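You operate a simulated robot arm through the tools that you are given. There is no shell and no other tool.

You are at the controls of a simulated robot arm. One attempt, no reset.

JOB
Put things in order on the clear patch of the long bench. At the end: the clear white-cap bottle stands where the clear wash cup stood; the clear green-lid jar stands on top of the grey pad; the clear wash cup stands where the clear green-lid jar stood; the red cap from the clear patch of the long bench stands where the clear white-cap bottle stood; whatever was shut is shut again. Leave all else as you found it, and nothing knocked over.

It is judged by the outcome, as a careful person would: the job done as asked, and still so three seconds after it is handed in. It fails if anything else is knocked over, pushed out of place, dropped, spilled or broken. Lids that push on must go on centred and level and be pressed home; caps that screw on are set level and turned clockwise until they are tight.

ROBOT AND FRAMES
A 6-joint arm with a two-finger gripper, fixed in place. Base frame: the origin is at the foot of the arm, x ahead of it, y to its left, z up; the work surface is at about z = 0. Readings come in mm, degrees, newtons and seconds.
With the tool pointing down near the work surface it reaches from about 180 to 480 mm from the base axis. Its first joint turns from -66.0 to 66.0 degrees. Payload 1.76 kg.
The tool frame sits at the grasp point between the pads (the TCP): z along the fingers, y along the line on which they close. The tips reach 29 mm beyond it. The gripper opens to 82 mm; its body begins 58 mm behind the TCP.
Orientation is told as [roll, pitch, yaw] about the base's x, y, z axes, in that order, counted from this pose: with the fingers straight down and closing along the base's y, the tool's x points along the base's -x, its y along +y and its z along -z.

CONTROLS
- The arm moves only by the tool jog_arm. Its argument "steps" is a list of rows, each an object of numbers (a shift or turn left out is 0, a gripper value left out holds the last): "rx", "ry", "rz": the turn, a rotation vector about the base's x, y, z in degrees; "x", "y", "z": the shift along the base's x, y, z in mm; "hand": the finger opening in mm, from 0 to 82. In form: [{"rx": .., "ry": .., "rz": .., "x": .., "y": .., "z": .., "hand": ..}, ...]. A call has 1 to 20 rows; each row shifts and turns the commanded pose from where the row before left it. Each row takes 0.2 s and may step no farther than 50 mm and 8.6 degrees from the row before; otherwise, or with a gripper value out of range, the whole call is refused. Where a pose cannot be reached the arm comes as near as it can. A force on the tool above 40 N (or 10 N above the force at the start of the call, whichever is more), or a blocked arm, ends the call early, and 0.2 s more pass. Each finger travels about 203.5 mm/s and halts on what it meets, pressing with about 34 N; the grip force reading is that of the motor and also rises with nothing between the fingers. The clock runs only during rows and for 0.2 s after the last one: add rows that do not move to give the fingers time. It gives the time, the measured TCP pose, the force on the tool (base axes), the opening and the grip force at its end, in the units of the frame above (readings bear some noise), with the torque about the TCP (base axes, N m) and any sound that the robot's microphone picked up.
- Cameras (640 x 400 px; columns grow to the right, rows downward): "scene" is fixed at [47.3, 322.7, 439.1]; the picture's right is [-0.85, -0.53, 0.00], its down [-0.24, 0.38, -0.90] and it looks along [0.47, -0.76, -0.44] (base axes); focal length 322 px, centre (320, 200). "wrist" rides on the gripper at [79, 4, -89] in the tool frame; the picture's right is [-0.05, 1.00, 0.00], its down [-0.71, -0.04, -0.71] and it looks along [-0.71, -0.04, 0.71] (tool axes); focal length 256 px, centre (320, 200). There is no depth. A picture from a camera that has moved, and an enlarged one, comes with that camera's place and axes in the base frame and with its lens.
- get_image(camera): a new picture of that camera. The clock stands still meanwhile.
- inspect(camera, box): a new picture of the part [left, top, right, bottom] of that camera's present view, enlarged. The clock stands still meanwhile.
- finish_job(): hands the job in; it is judged then, once.

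Places have to be worked out from the pictures, the camera data and where the tool is seen. Open the gripper and draw the arm clear of the work before you hand the job in, unless the task says otherwise.

The tools are called after "Emit:" by a JSON object that holds its "api" and its "payload". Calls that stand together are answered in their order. jog_arm: Moves the arm, as the interface text tells. Its arguments: {"type":"object","properties":{"steps":{"type":"array"}},"required":["steps"]} The other tools are called the same way: get_image (camera) takes a picture; inspect (camera, box) takes an enlarged picture of a part of a camera's view; finish_job () hands the job in.

At the start:

```text
clock: 0.0
tcp_pos: [217.4, -274.8, 243.2]
ee_rot: [0.0, 0.1, 0.0]
ft_force: [-0.1, 0.4, -0.6]
wrist_torque: [0.01, -0.05, -0.02]
opening: 82.0
grip_force: 0.1
```

scene: 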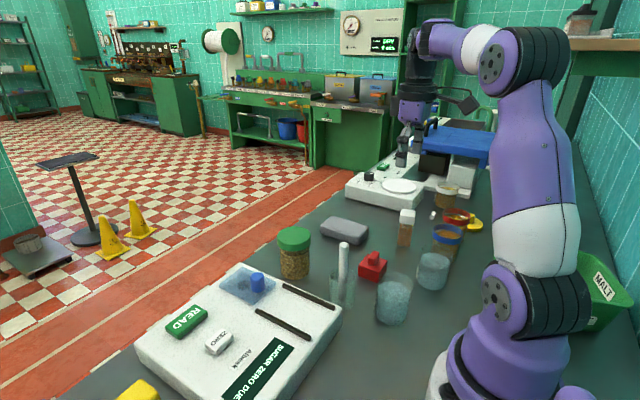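
wrist: 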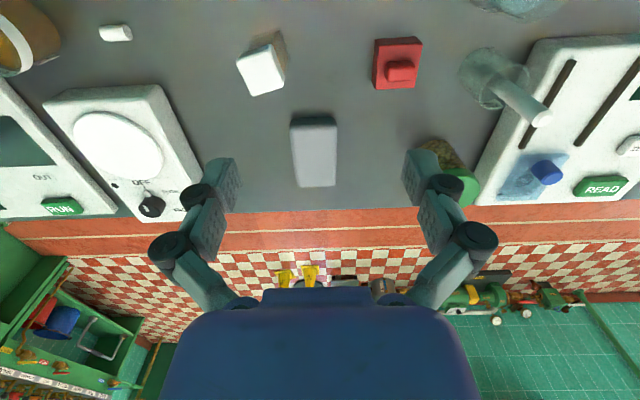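

I'll start by enlarging both views to identify the objects before moving anything.

Emit:
{"api": "inspect", "payload": {"camera": "scene", "box": [260, 170, 500, 320]}}

Emit:
{"api": "inspect", "payload": {"camera": "wrist", "box": [200, 0, 640, 240]}}

Emit:
{"api": "inspect", "payload": {"camera": "scene", "box": [330, 170, 500, 276]}}

```text
2.67 times, centred on (380, 245) of scene
camera zoom: at [47.3, 322.7, 439.1], right [-0.85, -0.53, 0.0], down [-0.24, 0.38, -0.9], along [0.47, -0.76, -0.44], focal length 859 px, centre (160, 80)
```

zoom: 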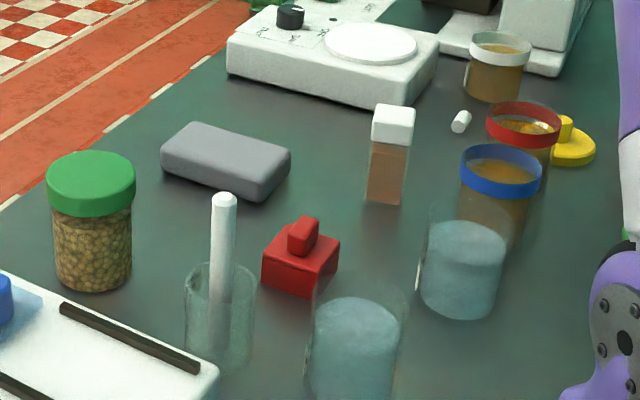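

```text
1.45 times, centred on (420, 120) of wrist
camera zoom: at [138.7, -269.9, 332.6], right [0.05, 1.0, 0.0], down [0.71, -0.04, 0.71], along [0.71, -0.04, -0.71], focal length 372 px, centre (174, 316)
```

zoom: 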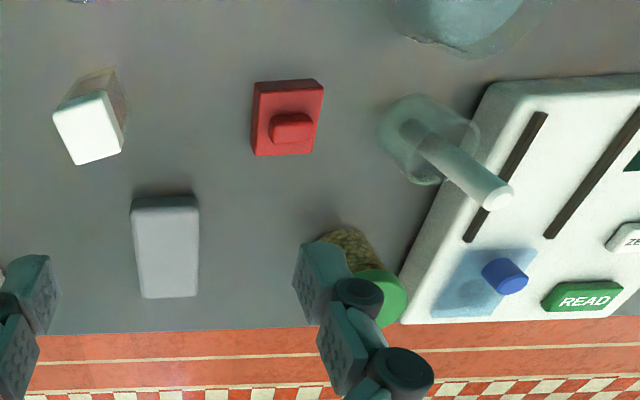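

```text
3.76 times, centred on (415, 223) of scene
camera zoom: at [47.3, 322.7, 439.1], right [-0.85, -0.53, 0.0], down [-0.24, 0.38, -0.9], along [0.47, -0.76, -0.44], focal length 1213 px, centre (-38, 113)
```

zoom: 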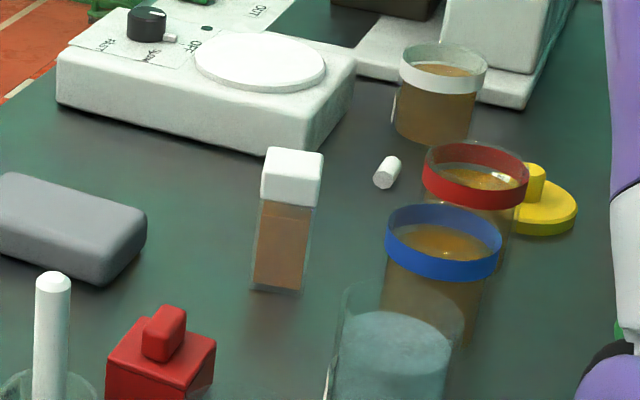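

The patch holds the green-lid jar, grey pad, square white-capped bottle, red block with a knob, a cup with a white stick, and two cups of water. I need to work out which one is the "wash cup", so I'll raise the arm and turn the wrist camera for other views.

Emit:
{"api": "jog_arm", "payload": {"steps": [{"x": 0, "y": 12, "z": 10, "rz": -8}, {"x": 0, "y": 12, "z": 10, "rz": -8}, {"x": 0, "y": 12, "z": 10, "rz": -8}, {"x": 0, "y": 12, "z": 10, "rz": -8}, {"x": 0, "y": 12, "z": 10, "rz": -8}, {"x": 0, "y": 12, "z": 10, "rz": -8}, {"x": 0, "y": 12, "z": 0, "rz": -8}, {"x": 0, "y": 12, "z": 0, "rz": -8}]}}

Emit:
{"api": "get_image", "payload": {"camera": "wrist"}}

Emit:
{"api": "get_image", "payload": {"camera": "scene"}}

```text
clock: 1.8
tcp_pos: [217.4, -178.2, 301.9]
ee_rot: [0.1, 0.1, -64.1]
ft_force: [0.2, -0.5, 0.5]
wrist_torque: [0.0, -0.02, 0.03]
opening: 82.2
grip_force: 0.2
```

```text
taken
camera wrist: at [186.7, -104.7, 392.8], right [0.92, 0.39, 0.0], down [0.28, -0.65, 0.71], along [0.27, -0.65, -0.71], focal length 256 px, centre (320, 200)
```

wrist: 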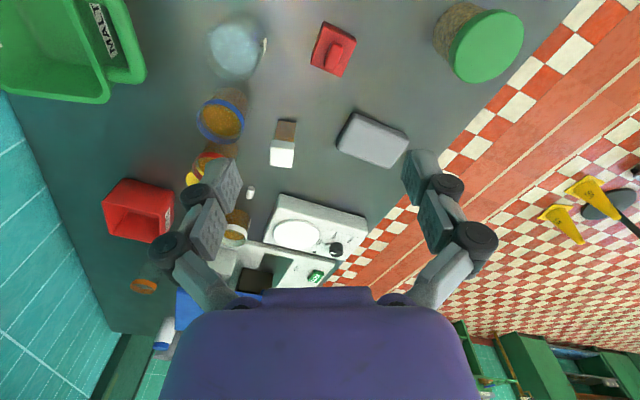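

```text
taken
```

scene: 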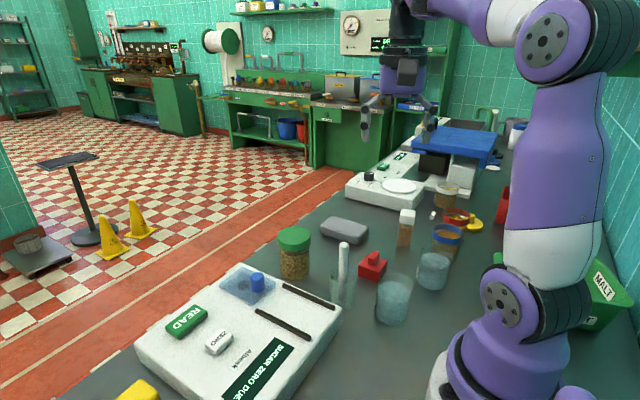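

The arm is clear above the bench. I'll enlarge the wrist view around the cups and the bottle.

Emit:
{"api": "inspect", "payload": {"camera": "wrist", "box": [160, 0, 400, 150]}}

Emit:
{"api": "inspect", "payload": {"camera": "scene", "box": [320, 230, 480, 330]}}

Emit:
{"api": "inspect", "payload": {"camera": "scene", "box": [400, 170, 500, 232]}}

```text
2.67 times, centred on (280, 75) of wrist
camera zoom: at [186.7, -104.7, 392.8], right [0.92, 0.39, 0.0], down [0.28, -0.65, 0.71], along [0.27, -0.65, -0.71], focal length 683 px, centre (427, 533)
```

zoom: 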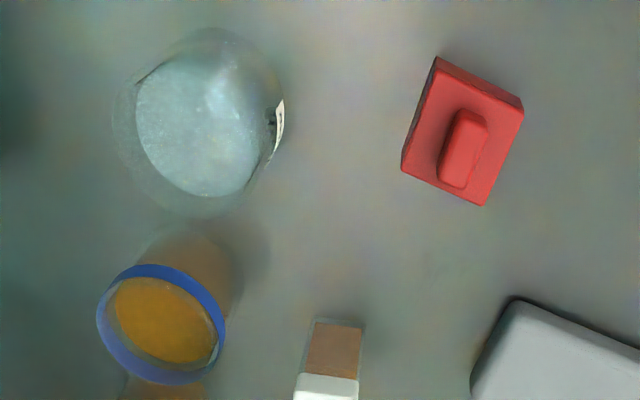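

```text
4.00 times, centred on (400, 280) of scene
camera zoom: at [47.3, 322.7, 439.1], right [-0.85, -0.53, 0.0], down [-0.24, 0.38, -0.9], along [0.47, -0.76, -0.44], focal length 1288 px, centre (0, -120)
```

zoom: 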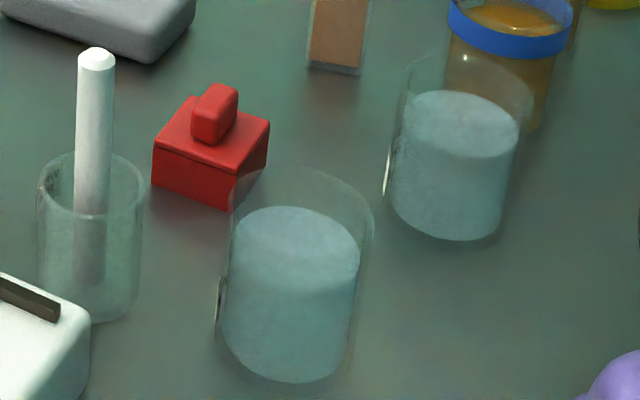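

```text
6.40 times, centred on (450, 201) of scene
camera zoom: at [47.3, 322.7, 439.1], right [-0.85, -0.53, 0.0], down [-0.24, 0.38, -0.9], along [0.47, -0.76, -0.44], focal length 2062 px, centre (-512, 194)
```

zoom: 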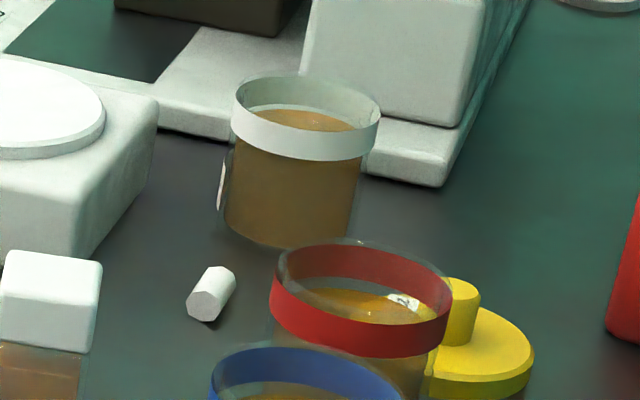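

Both water cups have small white labels on their +x side, and those may name them. I'll turn the wrist to face back toward −x and read them.

Emit:
{"api": "jog_arm", "payload": {"steps": [{"x": 8, "z": -5, "rz": -8.3}, {"x": 8, "z": -5, "rz": -8.3}, {"x": 8, "z": -5, "rz": -8.3}, {"x": 8, "z": -5, "rz": -8.3}, {"x": 8, "z": -5, "rz": -8.3}, {"x": 8, "z": -5, "rz": -8.3}, {"x": 8, "z": -5, "rz": -8.3}, {"x": 8, "z": -5, "rz": -8.3}, {"x": 8, "z": -5, "rz": -8.3}, {"x": 8, "z": -5, "rz": -8.3}, {"x": 8, "z": -5, "rz": -8.3}, {"x": 8, "z": -5, "rz": -8.3}, {"x": 8, "z": -5, "rz": -8.3}, {"x": 8, "z": -5, "rz": -8.3}]}}

Emit:
{"api": "get_image", "payload": {"camera": "wrist"}}

```text
clock: 4.8
tcp_pos: [330.7, -177.6, 232.7]
ee_rot: [0.0, 0.1, 179.7]
ft_force: [-0.7, -0.8, 0.4]
wrist_torque: [0.02, -0.02, 0.01]
opening: 81.9
grip_force: 0.1
```

```text
taken
camera wrist: at [409.5, -182.4, 323.1], right [-0.06, -1.0, 0.0], down [-0.71, 0.04, 0.71], along [-0.7, 0.04, -0.71], focal length 256 px, centre (320, 200)
```

wrist: 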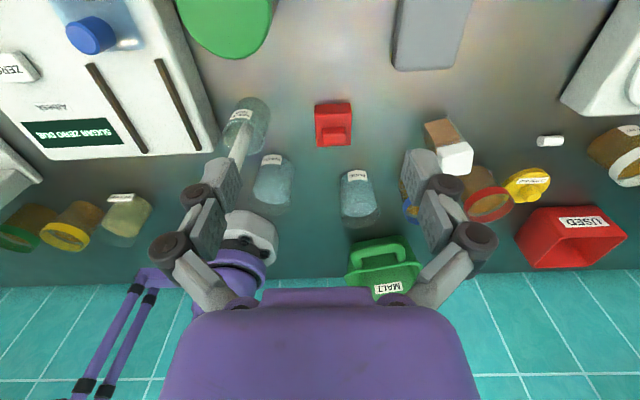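

The wrist turned all the way round and labels are now visible on several cups. I'll enlarge them to read the text.

Emit:
{"api": "inspect", "payload": {"camera": "wrist", "box": [210, 80, 310, 210]}}

Emit:
{"api": "inspect", "payload": {"camera": "wrist", "box": [320, 160, 400, 230]}}

Emit:
{"api": "inspect", "payload": {"camera": "wrist", "box": [220, 95, 280, 135]}}

Emit:
{"api": "inspect", "payload": {"camera": "wrist", "box": [400, 100, 640, 280]}}

Emit:
{"api": "inspect", "payload": {"camera": "wrist", "box": [0, 170, 180, 270]}}

```text
3.08 times, centred on (260, 145) of wrist
camera zoom: at [409.5, -182.4, 323.1], right [-0.06, -1.0, 0.0], down [-0.71, 0.04, 0.71], along [-0.7, 0.04, -0.71], focal length 788 px, centre (505, 369)
```

zoom: 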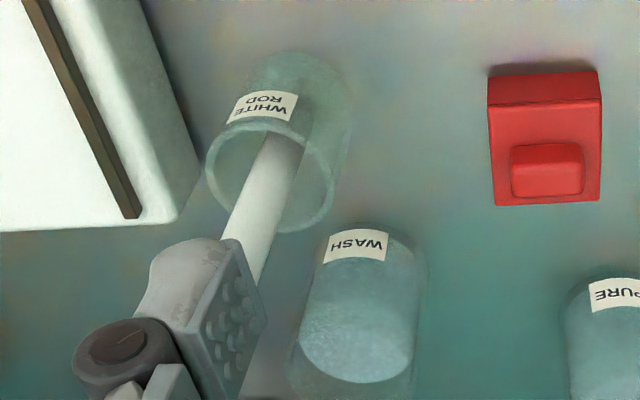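

```text
5.71 times, centred on (360, 195) of wrist
camera zoom: at [409.5, -182.4, 323.1], right [-0.06, -1.0, 0.0], down [-0.71, 0.04, 0.71], along [-0.7, 0.04, -0.71], focal length 1463 px, centre (91, 229)
```

zoom: 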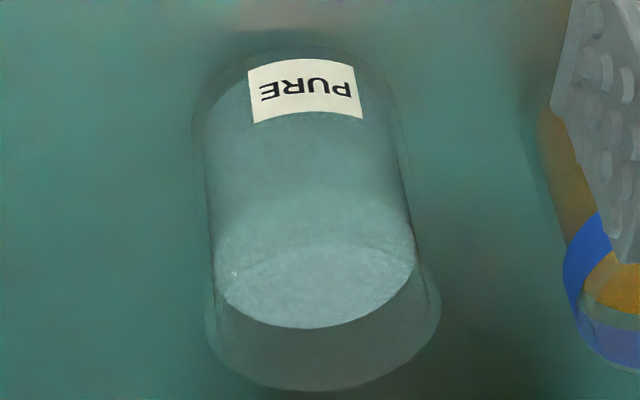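

```text
10.00 times, centred on (250, 115) of wrist
camera zoom: at [409.5, -182.4, 323.1], right [-0.06, -1.0, 0.0], down [-0.71, 0.04, 0.71], along [-0.7, 0.04, -0.71], focal length 2560 px, centre (1020, 1050)
```

zoom: 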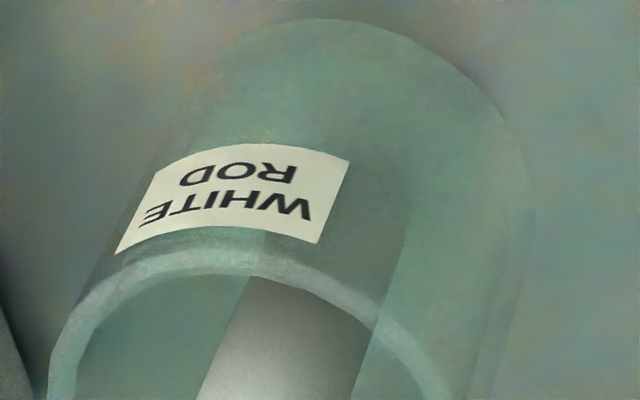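

```text
2.22 times, centred on (520, 190) of wrist
camera zoom: at [409.5, -182.4, 323.1], right [-0.06, -1.0, 0.0], down [-0.71, 0.04, 0.71], along [-0.7, 0.04, -0.71], focal length 569 px, centre (-124, 222)
```

zoom: 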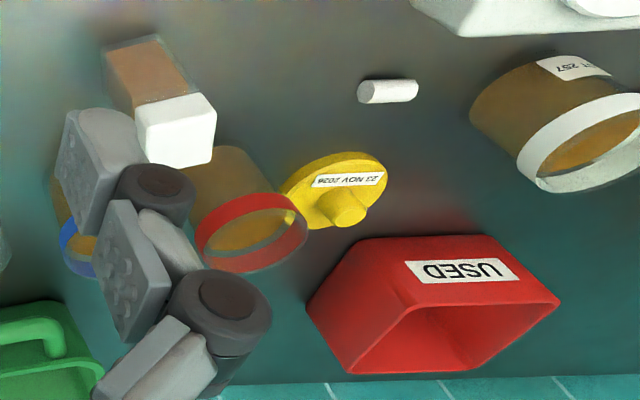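

```text
3.56 times, centred on (90, 220) of wrist
camera zoom: at [409.5, -182.4, 323.1], right [-0.06, -1.0, 0.0], down [-0.71, 0.04, 0.71], along [-0.7, 0.04, -0.71], focal length 910 px, centre (1138, 129)
```

zoom: 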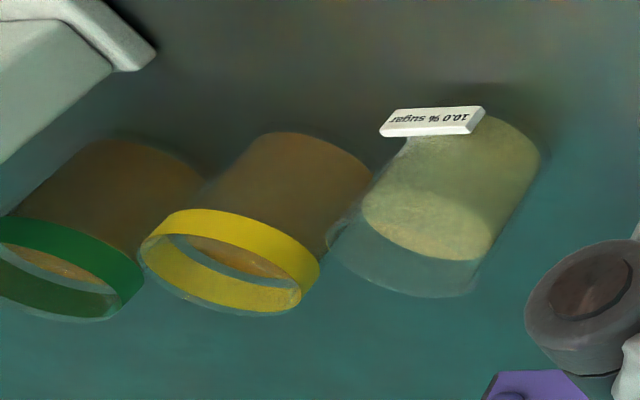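

The labels settle it: the cup near (160, −108) reads "WASH", the one near (121, −239) reads "PURE", and the stick cup is "WHITE ROD". I'll turn to yaw −90 above the jar to measure the jar and pad more exactly.

Emit:
{"api": "jog_arm", "payload": {"steps": [{"x": 4.5, "y": 5.3, "rz": 8.2}, {"x": 4.5, "y": 5.3, "rz": 8.2}, {"x": 4.5, "y": 5.3, "rz": 8.2}, {"x": 4.5, "y": 5.3, "rz": 8.2}, {"x": 4.5, "y": 5.3, "rz": 8.2}, {"x": 4.5, "y": 5.3, "rz": 8.2}, {"x": 4.5, "y": 5.3, "rz": 8.2}, {"x": 4.5, "y": 5.3, "rz": 8.2}, {"x": 4.5, "y": 5.3, "rz": 8.2}, {"x": 4.5, "y": 5.3, "rz": 8.2}, {"x": 4.5, "y": 5.3, "rz": 8.2}, {}]}}

Emit:
{"api": "get_image", "payload": {"camera": "wrist"}}

Emit:
{"api": "get_image", "payload": {"camera": "scene"}}

```text
clock: 7.4
tcp_pos: [378.9, -120.3, 233.9]
ee_rot: [0.0, 0.1, -89.8]
ft_force: [0.8, 0.3, -0.5]
wrist_torque: [0.0, -0.01, -0.03]
opening: 82.0
grip_force: 0.1
```

```text
taken
camera wrist: at [383.3, -41.1, 323.6], right [1.0, -0.05, 0.0], down [-0.04, -0.71, 0.71], along [-0.04, -0.71, -0.71], focal length 256 px, centre (320, 200)
```

wrist: 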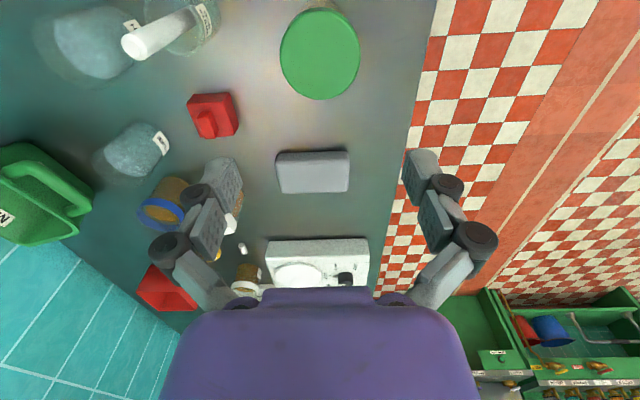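

```text
taken
```

scene: 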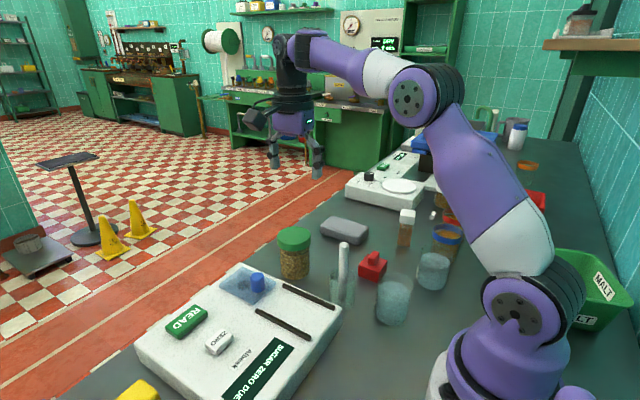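

Now I'll enlarge the jar and the pad to get pixel-accurate edges.

Emit:
{"api": "inspect", "payload": {"camera": "wrist", "box": [240, 0, 400, 100]}}

Emit:
{"api": "inspect", "payload": {"camera": "wrist", "box": [240, 120, 400, 220]}}

Emit:
{"api": "inspect", "payload": {"camera": "scene", "box": [260, 210, 380, 285]}}

```text
4.00 times, centred on (320, 50) of wrist
camera zoom: at [383.3, -41.1, 323.6], right [1.0, -0.05, 0.0], down [-0.04, -0.71, 0.71], along [-0.04, -0.71, -0.71], focal length 1024 px, centre (320, 800)
```

zoom: 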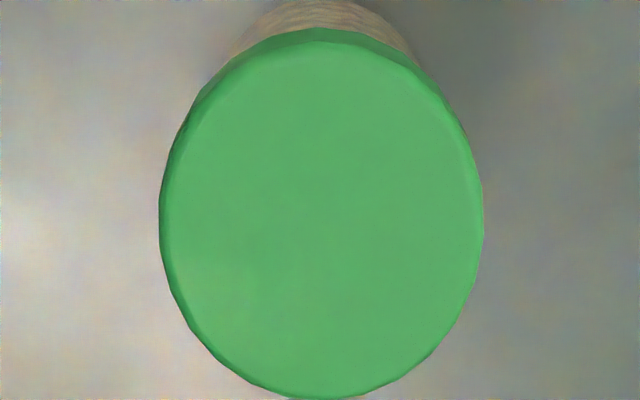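

```text
4.00 times, centred on (320, 170) of wrist
camera zoom: at [383.3, -41.1, 323.6], right [1.0, -0.05, 0.0], down [-0.04, -0.71, 0.71], along [-0.04, -0.71, -0.71], focal length 1024 px, centre (320, 320)
```

zoom: 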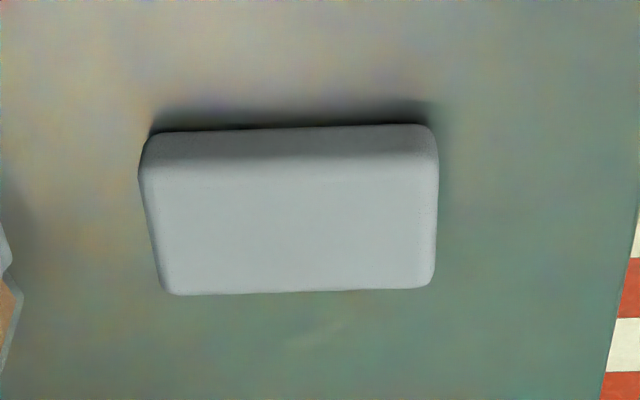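

```text
5.33 times, centred on (320, 248) of scene
camera zoom: at [47.3, 322.7, 439.1], right [-0.85, -0.53, 0.0], down [-0.24, 0.38, -0.9], along [0.47, -0.76, -0.44], focal length 1718 px, centre (320, -53)
```

zoom: 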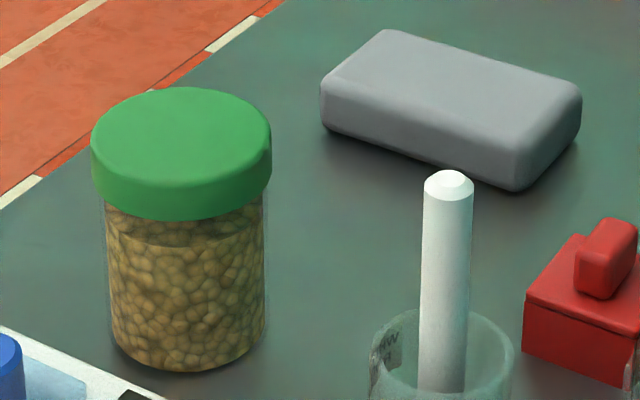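

Jar is at about (380.5, −111), with a body about 63 mm across, a 67 mm lid and a height of 89. The pad is about 109×60×25, centred near (359.5, −292). I'll check the gripper's finger shape before committing to a grasp.

Emit:
{"api": "inspect", "payload": {"camera": "scene", "box": [230, 90, 350, 190]}}

Emit:
{"api": "inspect", "payload": {"camera": "wrist", "box": [140, 130, 500, 310]}}

```text
4.00 times, centred on (290, 140) of scene
camera zoom: at [47.3, 322.7, 439.1], right [-0.85, -0.53, 0.0], down [-0.24, 0.38, -0.9], along [0.47, -0.76, -0.44], focal length 1288 px, centre (440, 440)
```

zoom: 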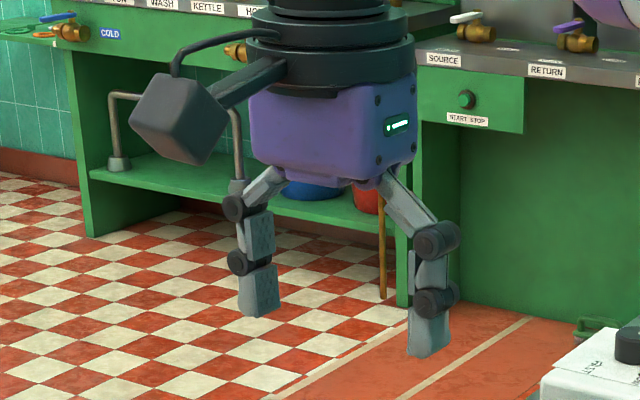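

```text
1.78 times, centred on (320, 220) of wrist
camera zoom: at [383.3, -41.1, 323.6], right [1.0, -0.05, 0.0], down [-0.04, -0.71, 0.71], along [-0.04, -0.71, -0.71], focal length 455 px, centre (320, 164)
```

zoom: 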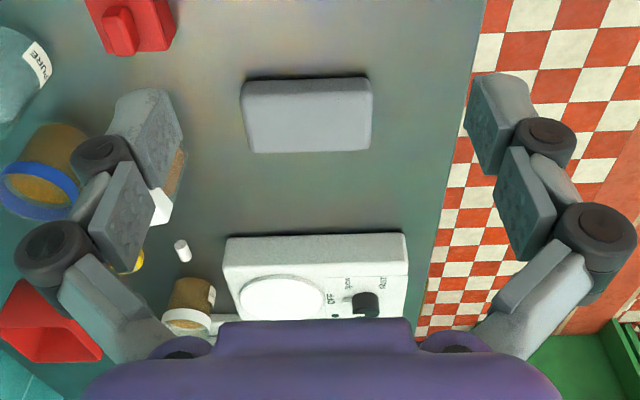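

The finger pads reach back to about 40 mm behind the TCP, so a vertical grip would clamp the overhanging lid. I'll grip the jar body with the tool tilted 45° from the (−x, −y) side, camera on top. That pose also points the wrist camera straight down, so I'll set it high above the jar first.

Emit:
{"api": "jog_arm", "payload": {"steps": [{"rz": -7.5, "x": -1, "z": 0}, {"rz": -7.5, "x": -1}, {"rz": -7.5, "x": -1}, {"rz": -7.5, "x": -1}, {"rz": -7.5, "x": -1}, {"rz": -7.5, "x": -1}, {"rx": 5.303, "ry": -5.303}, {"rx": 5.303, "ry": -5.303}, {"rx": 5.303, "ry": -5.303}, {"rx": 5.303, "ry": -5.303}, {"rx": 5.303, "ry": -5.303}, {"rx": 5.303, "ry": -5.303}, {}]}}

Emit:
{"api": "get_image", "payload": {"camera": "wrist"}}

Emit:
{"api": "get_image", "payload": {"camera": "scene"}}

```text
clock: 10.2
tcp_pos: [392.3, -131.5, 246.3]
ee_rot: [0.0, 27.1, -135.1]
ft_force: [0.6, -0.1, -0.6]
wrist_torque: [-0.03, -0.04, -0.01]
opening: 82.0
grip_force: 0.1
out of reach, approached as far as the arm can: row 7, 10, 11, 12
```

```text
taken
camera wrist: at [415.1, -112.2, 363.4], right [0.67, -0.74, -0.02], down [-0.7, -0.64, 0.31], along [-0.24, -0.19, -0.95], focal length 256 px, centre (320, 200)
```

wrist: 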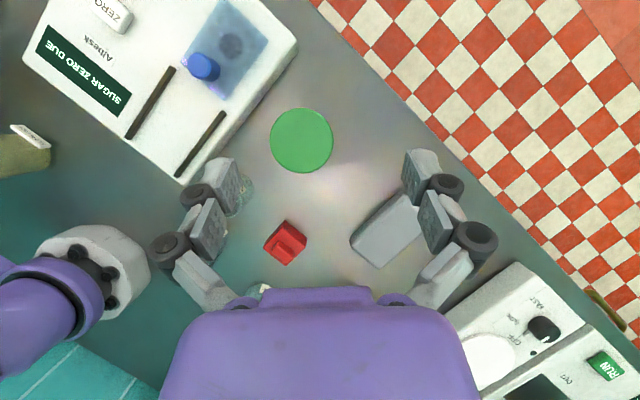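

```text
taken
```

scene: 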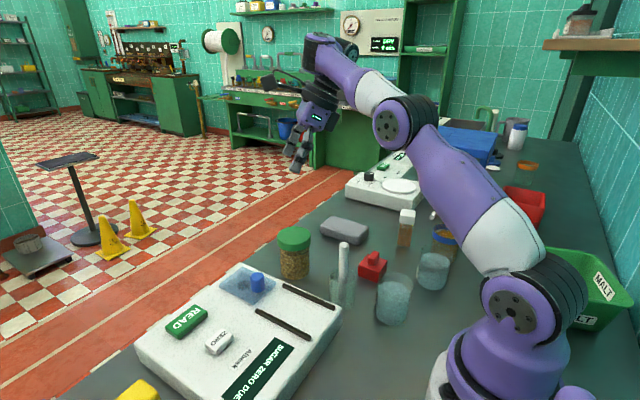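

The arm couldn't fully reach that tilt here: it stopped at a 27° tilt with the position off. I'll send one idle row to see whether the commanded pose persists, then undo part of the tilt.

Emit:
{"api": "jog_arm", "payload": {"steps": [{}]}}

Emit:
{"api": "jog_arm", "payload": {"steps": [{"rx": -5.303, "ry": 5.303}]}}

```text
clock: 10.6
tcp_pos: [390.6, -130.5, 246.6]
ee_rot: [0.0, 27.2, -135.1]
ft_force: [-0.2, -0.4, 0.9]
wrist_torque: [-0.01, -0.03, -0.03]
opening: 82.0
grip_force: 0.0
```

```text
clock: 11.0
tcp_pos: [392.1, -131.3, 246.9]
ee_rot: [0.1, 19.7, -135.0]
ft_force: [-0.2, 0.0, -0.3]
wrist_torque: [0.0, -0.02, 0.01]
opening: 82.1
grip_force: 0.1
```

The commanded pose follows the actual one, so nothing is accumulating. I'll move lower and nearer the base over free space and try the tilt again there.

Emit:
{"api": "jog_arm", "payload": {"steps": [{"x": -10, "y": -12, "z": -20}, {"x": -10, "y": -12, "z": -20}, {"x": -10, "y": -12, "z": -20}, {"x": -10, "y": -12, "z": -20}, {"x": 0, "y": 0, "z": -20}, {"rx": 3.5, "ry": -3.5}, {"rx": 3.5, "ry": -3.5}, {"rx": 3.5, "ry": -3.5}, {"rx": 3.5, "ry": -3.5}, {"rx": 3.5, "ry": -3.5}]}}

Emit:
{"api": "get_image", "payload": {"camera": "scene"}}

```text
clock: 13.2
tcp_pos: [386.1, -203.0, 170.4]
ee_rot: [0.4, 25.7, -135.1]
ft_force: [0.2, 0.1, -0.9]
wrist_torque: [0.02, 0.0, -0.01]
opening: 81.9
grip_force: 0.1
out of reach, approached as far as the arm can: row 2, 3, 4, 5, 6, 7, 8, 9, 10
```

```text
taken
```

scene: 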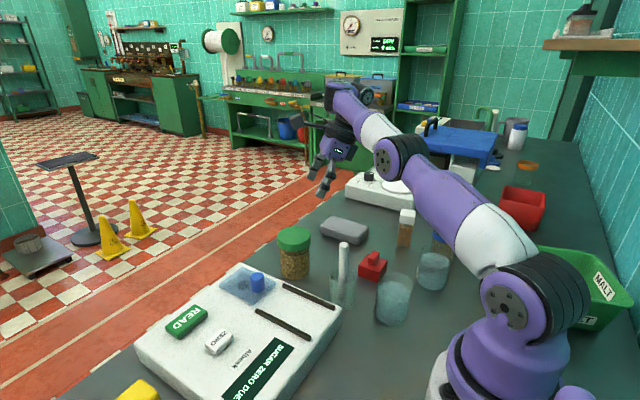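

The sideways tilt is limited by the wrist. I'll go back to vertical, turn to yaw 180, and test a roughly radial tilt over free space.

Emit:
{"api": "jog_arm", "payload": {"steps": [{"rx": -3.03, "ry": 3.03}, {"rx": -3.03, "ry": 3.03}, {"rx": -3.03, "ry": 3.03}, {"rx": -3.03, "ry": 3.03}, {"rx": -3.03, "ry": 3.03}, {"rx": -3.03, "ry": 3.03}, {"rz": -7.5, "x": -8, "y": 2}, {"rz": -7.5, "x": -8, "y": 2}, {"rz": -7.5, "x": -8, "y": 2}, {"rz": -7.5, "x": -8, "y": 2}, {"rz": -7.5, "x": -8, "y": 2}, {"rz": -7.5, "x": -8, "y": 2}]}}

Emit:
{"api": "jog_arm", "payload": {"steps": [{"ry": -7.5}, {"ry": -7.5}, {"ry": -7.5}, {"ry": -7.5}, {"ry": -7.5}, {"ry": -7.5}]}}

Emit:
{"api": "get_image", "payload": {"camera": "scene"}}

Emit:
{"api": "get_image", "payload": {"camera": "wrist"}}

```text
clock: 15.8
tcp_pos: [344.6, -193.8, 175.0]
ee_rot: [0.3, 0.0, 179.7]
ft_force: [0.1, 0.1, -0.8]
wrist_torque: [0.0, 0.03, 0.0]
opening: 82.2
grip_force: 0.2
out of reach, approached as far as the arm can: row 12
```

```text
clock: 17.2
tcp_pos: [396.3, -241.6, 235.1]
ee_rot: [-0.4, 28.0, 179.9]
ft_force: [-0.9, 0.0, -0.3]
wrist_torque: [0.01, -0.01, -0.03]
opening: 81.9
grip_force: 0.1
out of reach, approached as far as the arm can: row 1, 2, 3, 4, 5, 6
```

```text
taken
```

scene: 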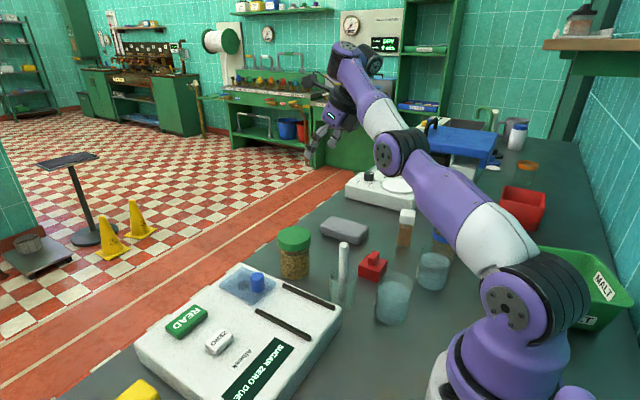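

```text
taken
camera wrist: at [424.4, -246.4, 352.1], right [-0.04, -1.0, -0.03], down [-0.96, 0.03, 0.29], along [-0.29, 0.04, -0.96], focal length 256 px, centre (320, 200)
```

wrist: 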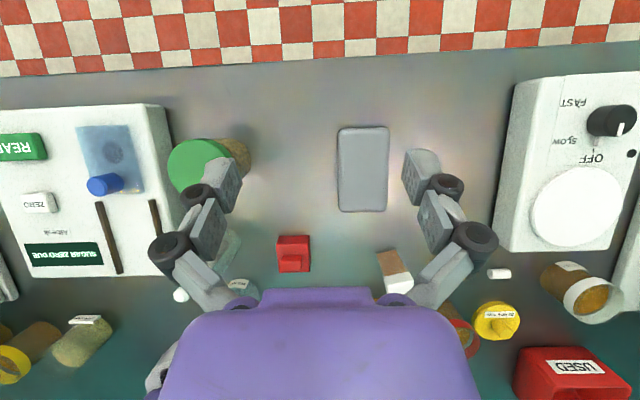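

Tilting outward is not possible in this region either, so I'll plan upright grasps. Before that, I want accurate finger pad geometry to see how far the pads reach up the jar.

Emit:
{"api": "inspect", "payload": {"camera": "wrist", "box": [380, 130, 520, 310]}}

Emit:
{"api": "inspect", "payload": {"camera": "wrist", "box": [130, 130, 270, 310]}}

```text
2.22 times, centred on (450, 220) of wrist
camera zoom: at [424.4, -246.4, 352.1], right [-0.04, -1.0, -0.03], down [-0.96, 0.03, 0.29], along [-0.29, 0.04, -0.96], focal length 569 px, centre (31, 156)
```

zoom: 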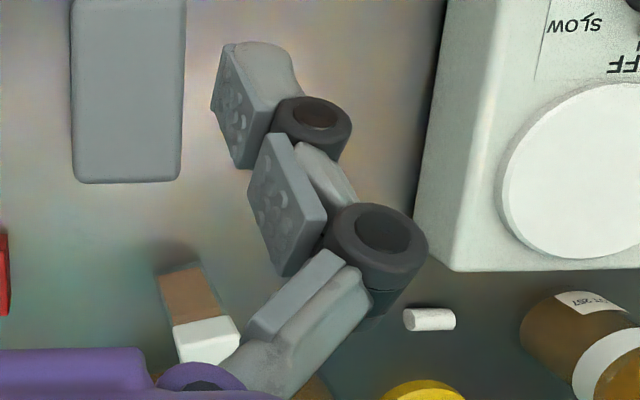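

```text
2.22 times, centred on (200, 220) of wrist
camera zoom: at [424.4, -246.4, 352.1], right [-0.04, -1.0, -0.03], down [-0.96, 0.03, 0.29], along [-0.29, 0.04, -0.96], focal length 569 px, centre (587, 156)
```

zoom: 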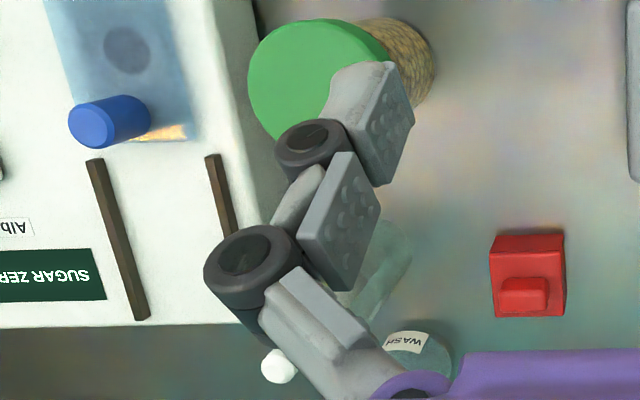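

The pads seem to end only ~13 mm beyond the TCP at full opening and appear slightly toed in. I'll go back to vertical in free air and set the opening to 64 to see the finger geometry at jar width.

Emit:
{"api": "jog_arm", "payload": {"steps": [{"ry": 7}, {"ry": 7}, {"ry": 7}, {"ry": 7, "x": -10, "y": 5}, {"x": -15, "y": 10}, {"x": -15, "y": 10, "hand": 64}, {}, {}]}}

Emit:
{"api": "inspect", "payload": {"camera": "wrist", "box": [380, 130, 520, 310]}}

Emit:
{"api": "get_image", "payload": {"camera": "wrist"}}

```text
clock: 19.0
tcp_pos: [334.9, -210.3, 225.3]
ee_rot: [-0.4, 0.0, 179.9]
ft_force: [-0.2, 1.0, -0.2]
wrist_torque: [0.0, -0.02, -0.01]
opening: 63.9
grip_force: 0.1
out of reach, approached as far as the arm can: row 2, 3, 4
```

```text
2.22 times, centred on (450, 220) of wrist
camera zoom: at [413.6, -215.5, 315.1], right [-0.05, -1.0, -0.01], down [-0.71, 0.03, 0.71], along [-0.71, 0.04, -0.71], focal length 569 px, centre (31, 156)
```

zoom: 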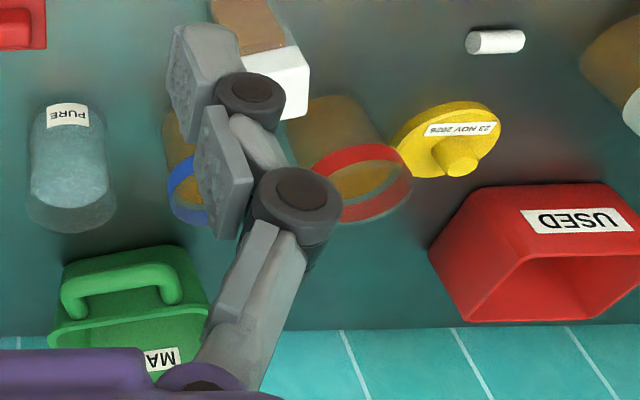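

```text
taken
camera wrist: at [413.6, -215.5, 315.1], right [-0.05, -1.0, -0.01], down [-0.71, 0.03, 0.71], along [-0.71, 0.04, -0.71], focal length 256 px, centre (320, 200)
```

wrist: 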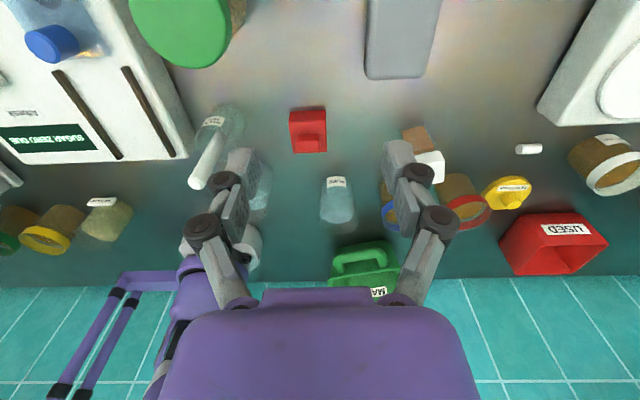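

At 64 mm the distal pads end ~25 mm below the TCP, and the proximal pads sit ~4 mm further out than the distal ones. An upright grip with TCP z≈58 should therefore hold the jar body and clear the lid. Next I'll test whether the pad position is reachable at placing height, with yaw −90.

Emit:
{"api": "jog_arm", "payload": {"steps": [{"rx": 0.4, "rz": 8.2, "hand": 82}, {"rz": 8.2}, {"rz": 8.2}, {"rz": 8.2}, {"rz": 8.2}, {"rz": 8.2}, {"rz": 8.2}, {"rz": 8.2}, {"rz": 8.2}, {"rz": 8.2}, {"rz": 8.2}, {"x": 8, "y": -25, "z": -35}, {"x": 8, "y": -25, "z": -35}, {"x": 8, "y": -30, "z": -35}, {"z": -15}]}}

Emit:
{"api": "get_image", "payload": {"camera": "wrist"}}

```text
clock: 22.2
tcp_pos: [361.3, -291.8, 105.1]
ee_rot: [-0.7, -0.1, -90.0]
ft_force: [0.7, -0.2, -0.1]
wrist_torque: [0.02, 0.0, 0.01]
opening: 81.9
grip_force: 0.0
```

```text
taken
camera wrist: at [366.5, -211.6, 195.6], right [1.0, -0.05, -0.01], down [-0.03, -0.71, 0.71], along [-0.05, -0.71, -0.71], focal length 256 px, centre (320, 200)
```

wrist: 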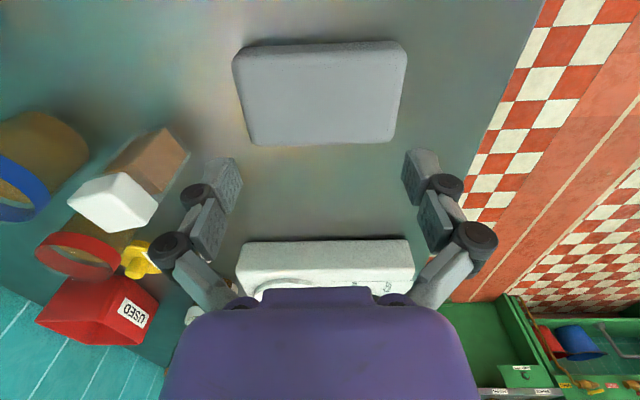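

The pad position is reachable. I'll correct the 0.7° residual tilt, lower to placing height z≈85 to confirm reach, and measure the pad from there.

Emit:
{"api": "jog_arm", "payload": {"steps": [{"ry": -0.7}, {"z": -10}, {"z": -10}, {}]}}

Emit:
{"api": "inspect", "payload": {"camera": "wrist", "box": [200, 0, 440, 150]}}

Emit:
{"api": "inspect", "payload": {"camera": "wrist", "box": [40, 90, 240, 250]}}

```text
clock: 23.2
tcp_pos: [359.9, -290.6, 84.3]
ee_rot: [-0.1, 0.0, -89.9]
ft_force: [-0.2, -0.1, -0.3]
wrist_torque: [0.01, 0.03, -0.01]
opening: 81.8
grip_force: 0.1
```

```text
2.67 times, centred on (320, 75) of wrist
camera zoom: at [363.8, -211.3, 175.2], right [1.0, -0.05, 0.0], down [-0.03, -0.71, 0.71], along [-0.04, -0.71, -0.71], focal length 683 px, centre (320, 533)
```

zoom: 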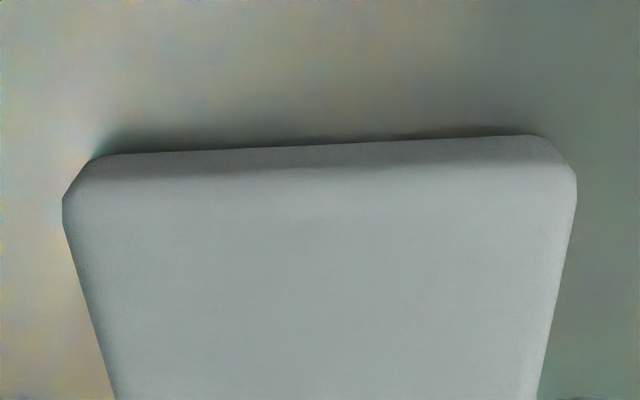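

```text
2.50 times, centred on (140, 170) of wrist
camera zoom: at [363.8, -211.3, 175.2], right [1.0, -0.05, 0.0], down [-0.03, -0.71, 0.71], along [-0.04, -0.71, -0.71], focal length 640 px, centre (770, 275)
```

zoom: 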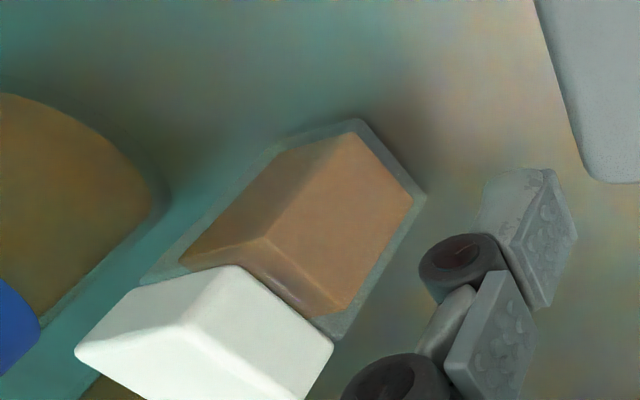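

Reach at the pad is fine, and the pad centre is about (360, −291). Now I'll rise, move over the jar at (380.5, −111), and check alignment before descending.

Emit:
{"api": "jog_arm", "payload": {"steps": [{"z": 30}, {"z": 30}, {"z": 26}, {"x": 4, "y": 36}, {"x": 4, "y": 36}, {"x": 4, "y": 36}, {"x": 4, "y": 36}, {"x": 4.6, "y": 35.6}, {}]}}

Emit:
{"api": "get_image", "payload": {"camera": "wrist"}}

Emit:
{"api": "get_image", "payload": {"camera": "scene"}}

```text
clock: 25.2
tcp_pos: [376.1, -106.1, 170.1]
ee_rot: [-0.1, 0.0, -89.9]
ft_force: [0.0, -0.2, 0.9]
wrist_torque: [0.02, 0.0, -0.01]
opening: 81.6
grip_force: 0.1
out of reach, approached as far as the arm can: row 3
```

```text
taken
camera wrist: at [379.7, -27.9, 259.6], right [1.0, -0.05, 0.0], down [-0.04, -0.71, 0.71], along [-0.04, -0.71, -0.71], focal length 256 px, centre (320, 200)
```

wrist: 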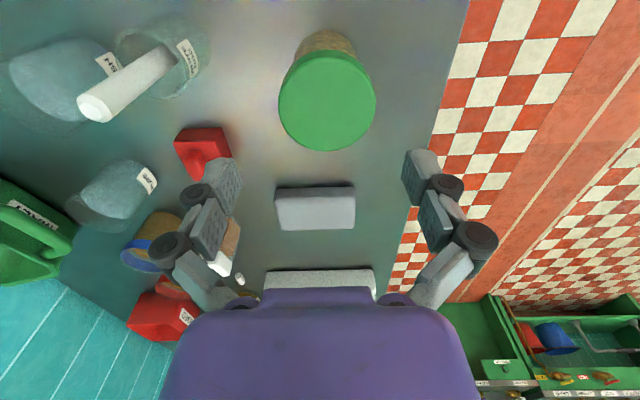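

```text
taken
```

scene: 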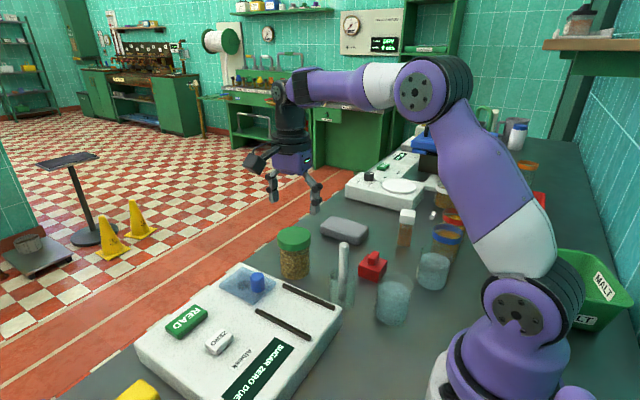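

I'll enlarge the lid from here to fix the jar's centre relative to the tool.

Emit:
{"api": "inspect", "payload": {"camera": "wrist", "box": [240, 20, 416, 160]}}

```text
2.86 times, centred on (328, 90) of wrist
camera zoom: at [379.7, -27.9, 259.6], right [1.0, -0.05, 0.0], down [-0.04, -0.71, 0.71], along [-0.04, -0.71, -0.71], focal length 731 px, centre (297, 514)
```

zoom: 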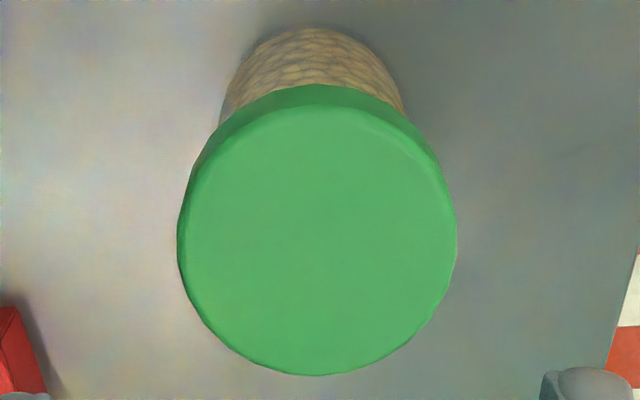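

The jar centre comes out at (380.5, −110), agreeing with the previous view. I'll centre over it and descend to z≈58 with the fingers open.

Emit:
{"api": "jog_arm", "payload": {"steps": [{"x": 4.4, "y": -3.9}, {"z": -20}, {"z": -20}, {"z": -20}, {"z": -15}, {"z": -15}, {"z": -10}, {"z": -6}, {"z": -6}, {}]}}

Emit:
{"api": "get_image", "payload": {"camera": "wrist"}}

Emit:
{"api": "inspect", "payload": {"camera": "scene", "box": [230, 170, 370, 290]}}

```text
clock: 27.4
tcp_pos: [379.9, -112.2, 56.9]
ee_rot: [-0.1, 0.0, -89.9]
ft_force: [0.2, -0.1, 1.1]
wrist_torque: [-0.01, 0.01, -0.01]
opening: 82.3
grip_force: 0.0
```

```text
taken
camera wrist: at [383.7, -31.5, 146.9], right [1.0, -0.05, 0.0], down [-0.03, -0.71, 0.71], along [-0.04, -0.71, -0.71], focal length 256 px, centre (320, 200)
```

wrist: 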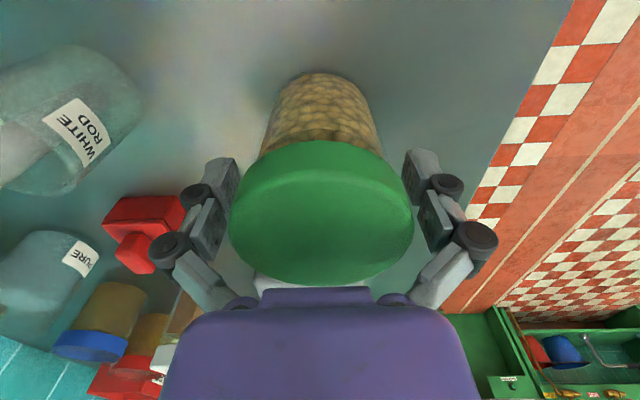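

```text
3.33 times, centred on (300, 230) of scene
camera zoom: at [47.3, 322.7, 439.1], right [-0.85, -0.53, 0.0], down [-0.24, 0.38, -0.9], along [0.47, -0.76, -0.44], focal length 1074 px, centre (387, 100)
```

zoom: 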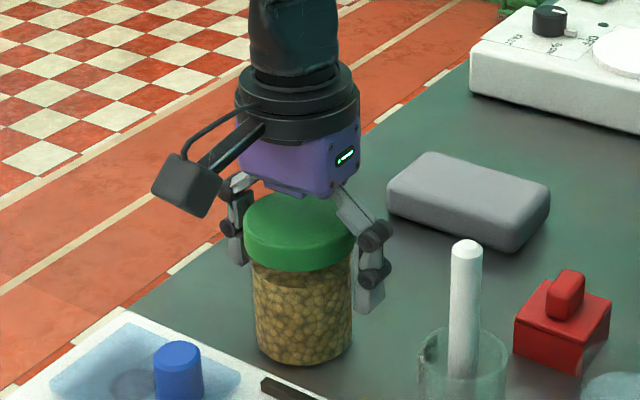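

The fingers straddle the jar cleanly with the lid above the distal pads. I'll close and check the opening at which they stop: about 63 means the body, about 67 would mean the lid.

Emit:
{"api": "jog_arm", "payload": {"steps": [{"hand": 70}, {"hand": 66}, {"hand": 60}, {}, {}]}}

Emit:
{"api": "get_image", "payload": {"camera": "wrist"}}

Emit:
{"api": "inspect", "payload": {"camera": "scene", "box": [230, 170, 370, 290]}}

```text
clock: 28.6
tcp_pos: [380.9, -111.6, 58.0]
ee_rot: [-0.2, 0.0, -89.8]
ft_force: [-1.7, 1.1, 12.0]
wrist_torque: [0.03, 0.13, 0.07]
opening: 65.0
grip_force: 34.3
```

```text
taken
camera wrist: at [383.8, -31.5, 147.4], right [1.0, -0.05, 0.0], down [-0.04, -0.71, 0.71], along [-0.04, -0.71, -0.71], focal length 256 px, centre (320, 200)
```

wrist: 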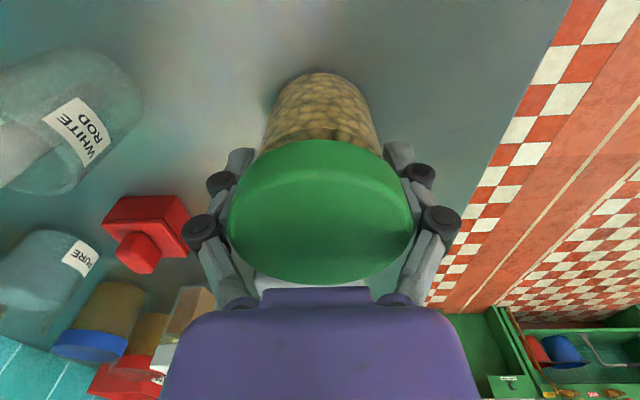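

```text
3.33 times, centred on (300, 230) of scene
camera zoom: at [47.3, 322.7, 439.1], right [-0.85, -0.53, 0.0], down [-0.24, 0.38, -0.9], along [0.47, -0.76, -0.44], focal length 1074 px, centre (387, 100)
```

zoom: 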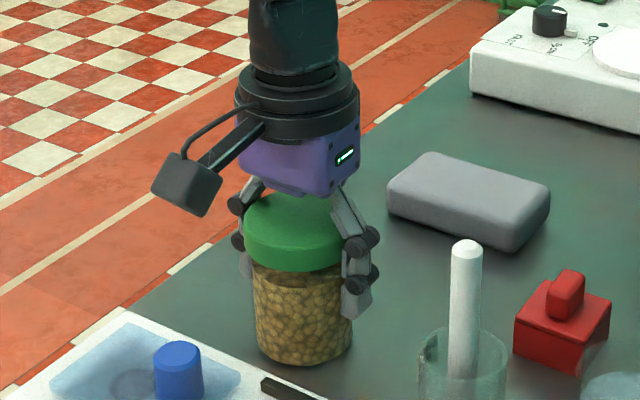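

It stopped at 65.0 mm with 34 N of grip, which matches the glass body. There's also a +12 N vertical reaction, so I'll check closely whether the finger links touch the lid edge.

Emit:
{"api": "inspect", "payload": {"camera": "wrist", "box": [370, 130, 480, 310]}}

Emit:
{"api": "inspect", "payload": {"camera": "wrist", "box": [170, 130, 280, 310]}}

Emit:
{"api": "inspect", "payload": {"camera": "scene", "box": [270, 205, 350, 270]}}

```text
2.22 times, centred on (425, 220) of wrist
camera zoom: at [383.8, -31.5, 147.4], right [1.0, -0.05, 0.0], down [-0.04, -0.71, 0.71], along [-0.04, -0.71, -0.71], focal length 569 px, centre (87, 156)
```

zoom: 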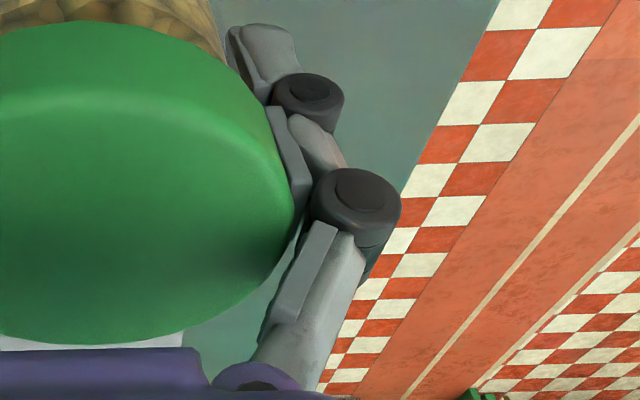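

```text
2.22 times, centred on (225, 220) of wrist
camera zoom: at [383.8, -31.5, 147.4], right [1.0, -0.05, 0.0], down [-0.04, -0.71, 0.71], along [-0.04, -0.71, -0.71], focal length 569 px, centre (531, 156)
```

zoom: 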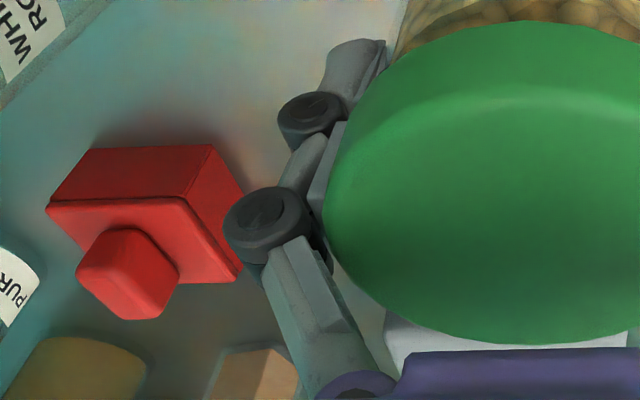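

```text
6.15 times, centred on (310, 238) of scene
camera zoom: at [47.3, 322.7, 439.1], right [-0.85, -0.53, 0.0], down [-0.24, 0.38, -0.9], along [0.47, -0.76, -0.44], focal length 1982 px, centre (382, -31)
```

zoom: 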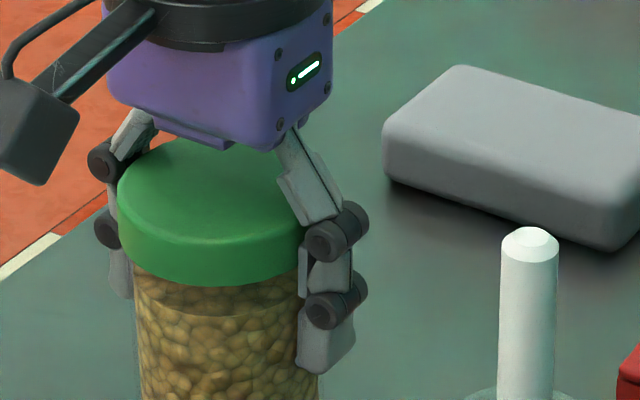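

The distal pads look to be on the glass, with only light contact possible near the lid. I'll do a tiny 3 mm test lift and check that the jar rises as one piece.

Emit:
{"api": "jog_arm", "payload": {"steps": [{"z": 1}, {"z": 1}, {"z": 1}, {}]}}

Emit:
{"api": "inspect", "payload": {"camera": "scene", "box": [270, 205, 350, 285]}}

```text
clock: 29.6
tcp_pos: [379.6, -110.4, 58.4]
ee_rot: [-0.1, 0.0, -89.9]
ft_force: [0.1, 0.3, 0.1]
wrist_torque: [0.01, -0.02, 0.0]
opening: 64.7
grip_force: 34.2
```

```text
5.00 times, centred on (310, 245) of scene
camera zoom: at [47.3, 322.7, 439.1], right [-0.85, -0.53, 0.0], down [-0.24, 0.38, -0.9], along [0.47, -0.76, -0.44], focal length 1611 px, centre (370, -25)
```

zoom: 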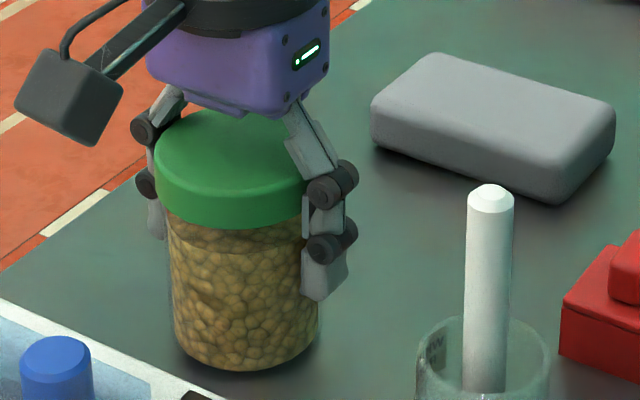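

The vertical force has relaxed to about 0. I'll lift another 12 mm slowly and look for the jar leaving the bench in one piece.

Emit:
{"api": "jog_arm", "payload": {"steps": [{"z": 3}, {"z": 3}, {"z": 3}, {"z": 3}, {}]}}

Emit:
{"api": "inspect", "payload": {"camera": "scene", "box": [270, 205, 350, 285]}}

Emit:
{"api": "get_image", "payload": {"camera": "wrist"}}

```text
clock: 30.8
tcp_pos: [379.6, -112.7, 73.2]
ee_rot: [-0.1, 0.0, -89.9]
ft_force: [0.0, -0.1, -1.3]
wrist_torque: [0.02, -0.04, 0.01]
opening: 64.7
grip_force: 34.6
```

```text
5.00 times, centred on (310, 245) of scene
camera zoom: at [47.3, 322.7, 439.1], right [-0.85, -0.53, 0.0], down [-0.24, 0.38, -0.9], along [0.47, -0.76, -0.44], focal length 1611 px, centre (370, -25)
```

zoom: 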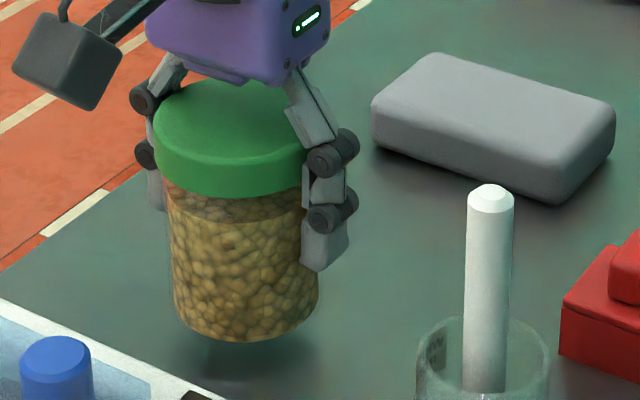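

```text
taken
camera wrist: at [384.4, -32.5, 162.6], right [1.0, -0.05, 0.0], down [-0.03, -0.71, 0.71], along [-0.04, -0.71, -0.71], focal length 256 px, centre (320, 200)
```

wrist: 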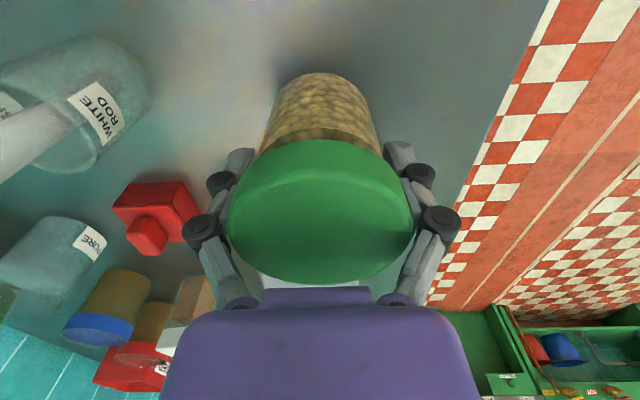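

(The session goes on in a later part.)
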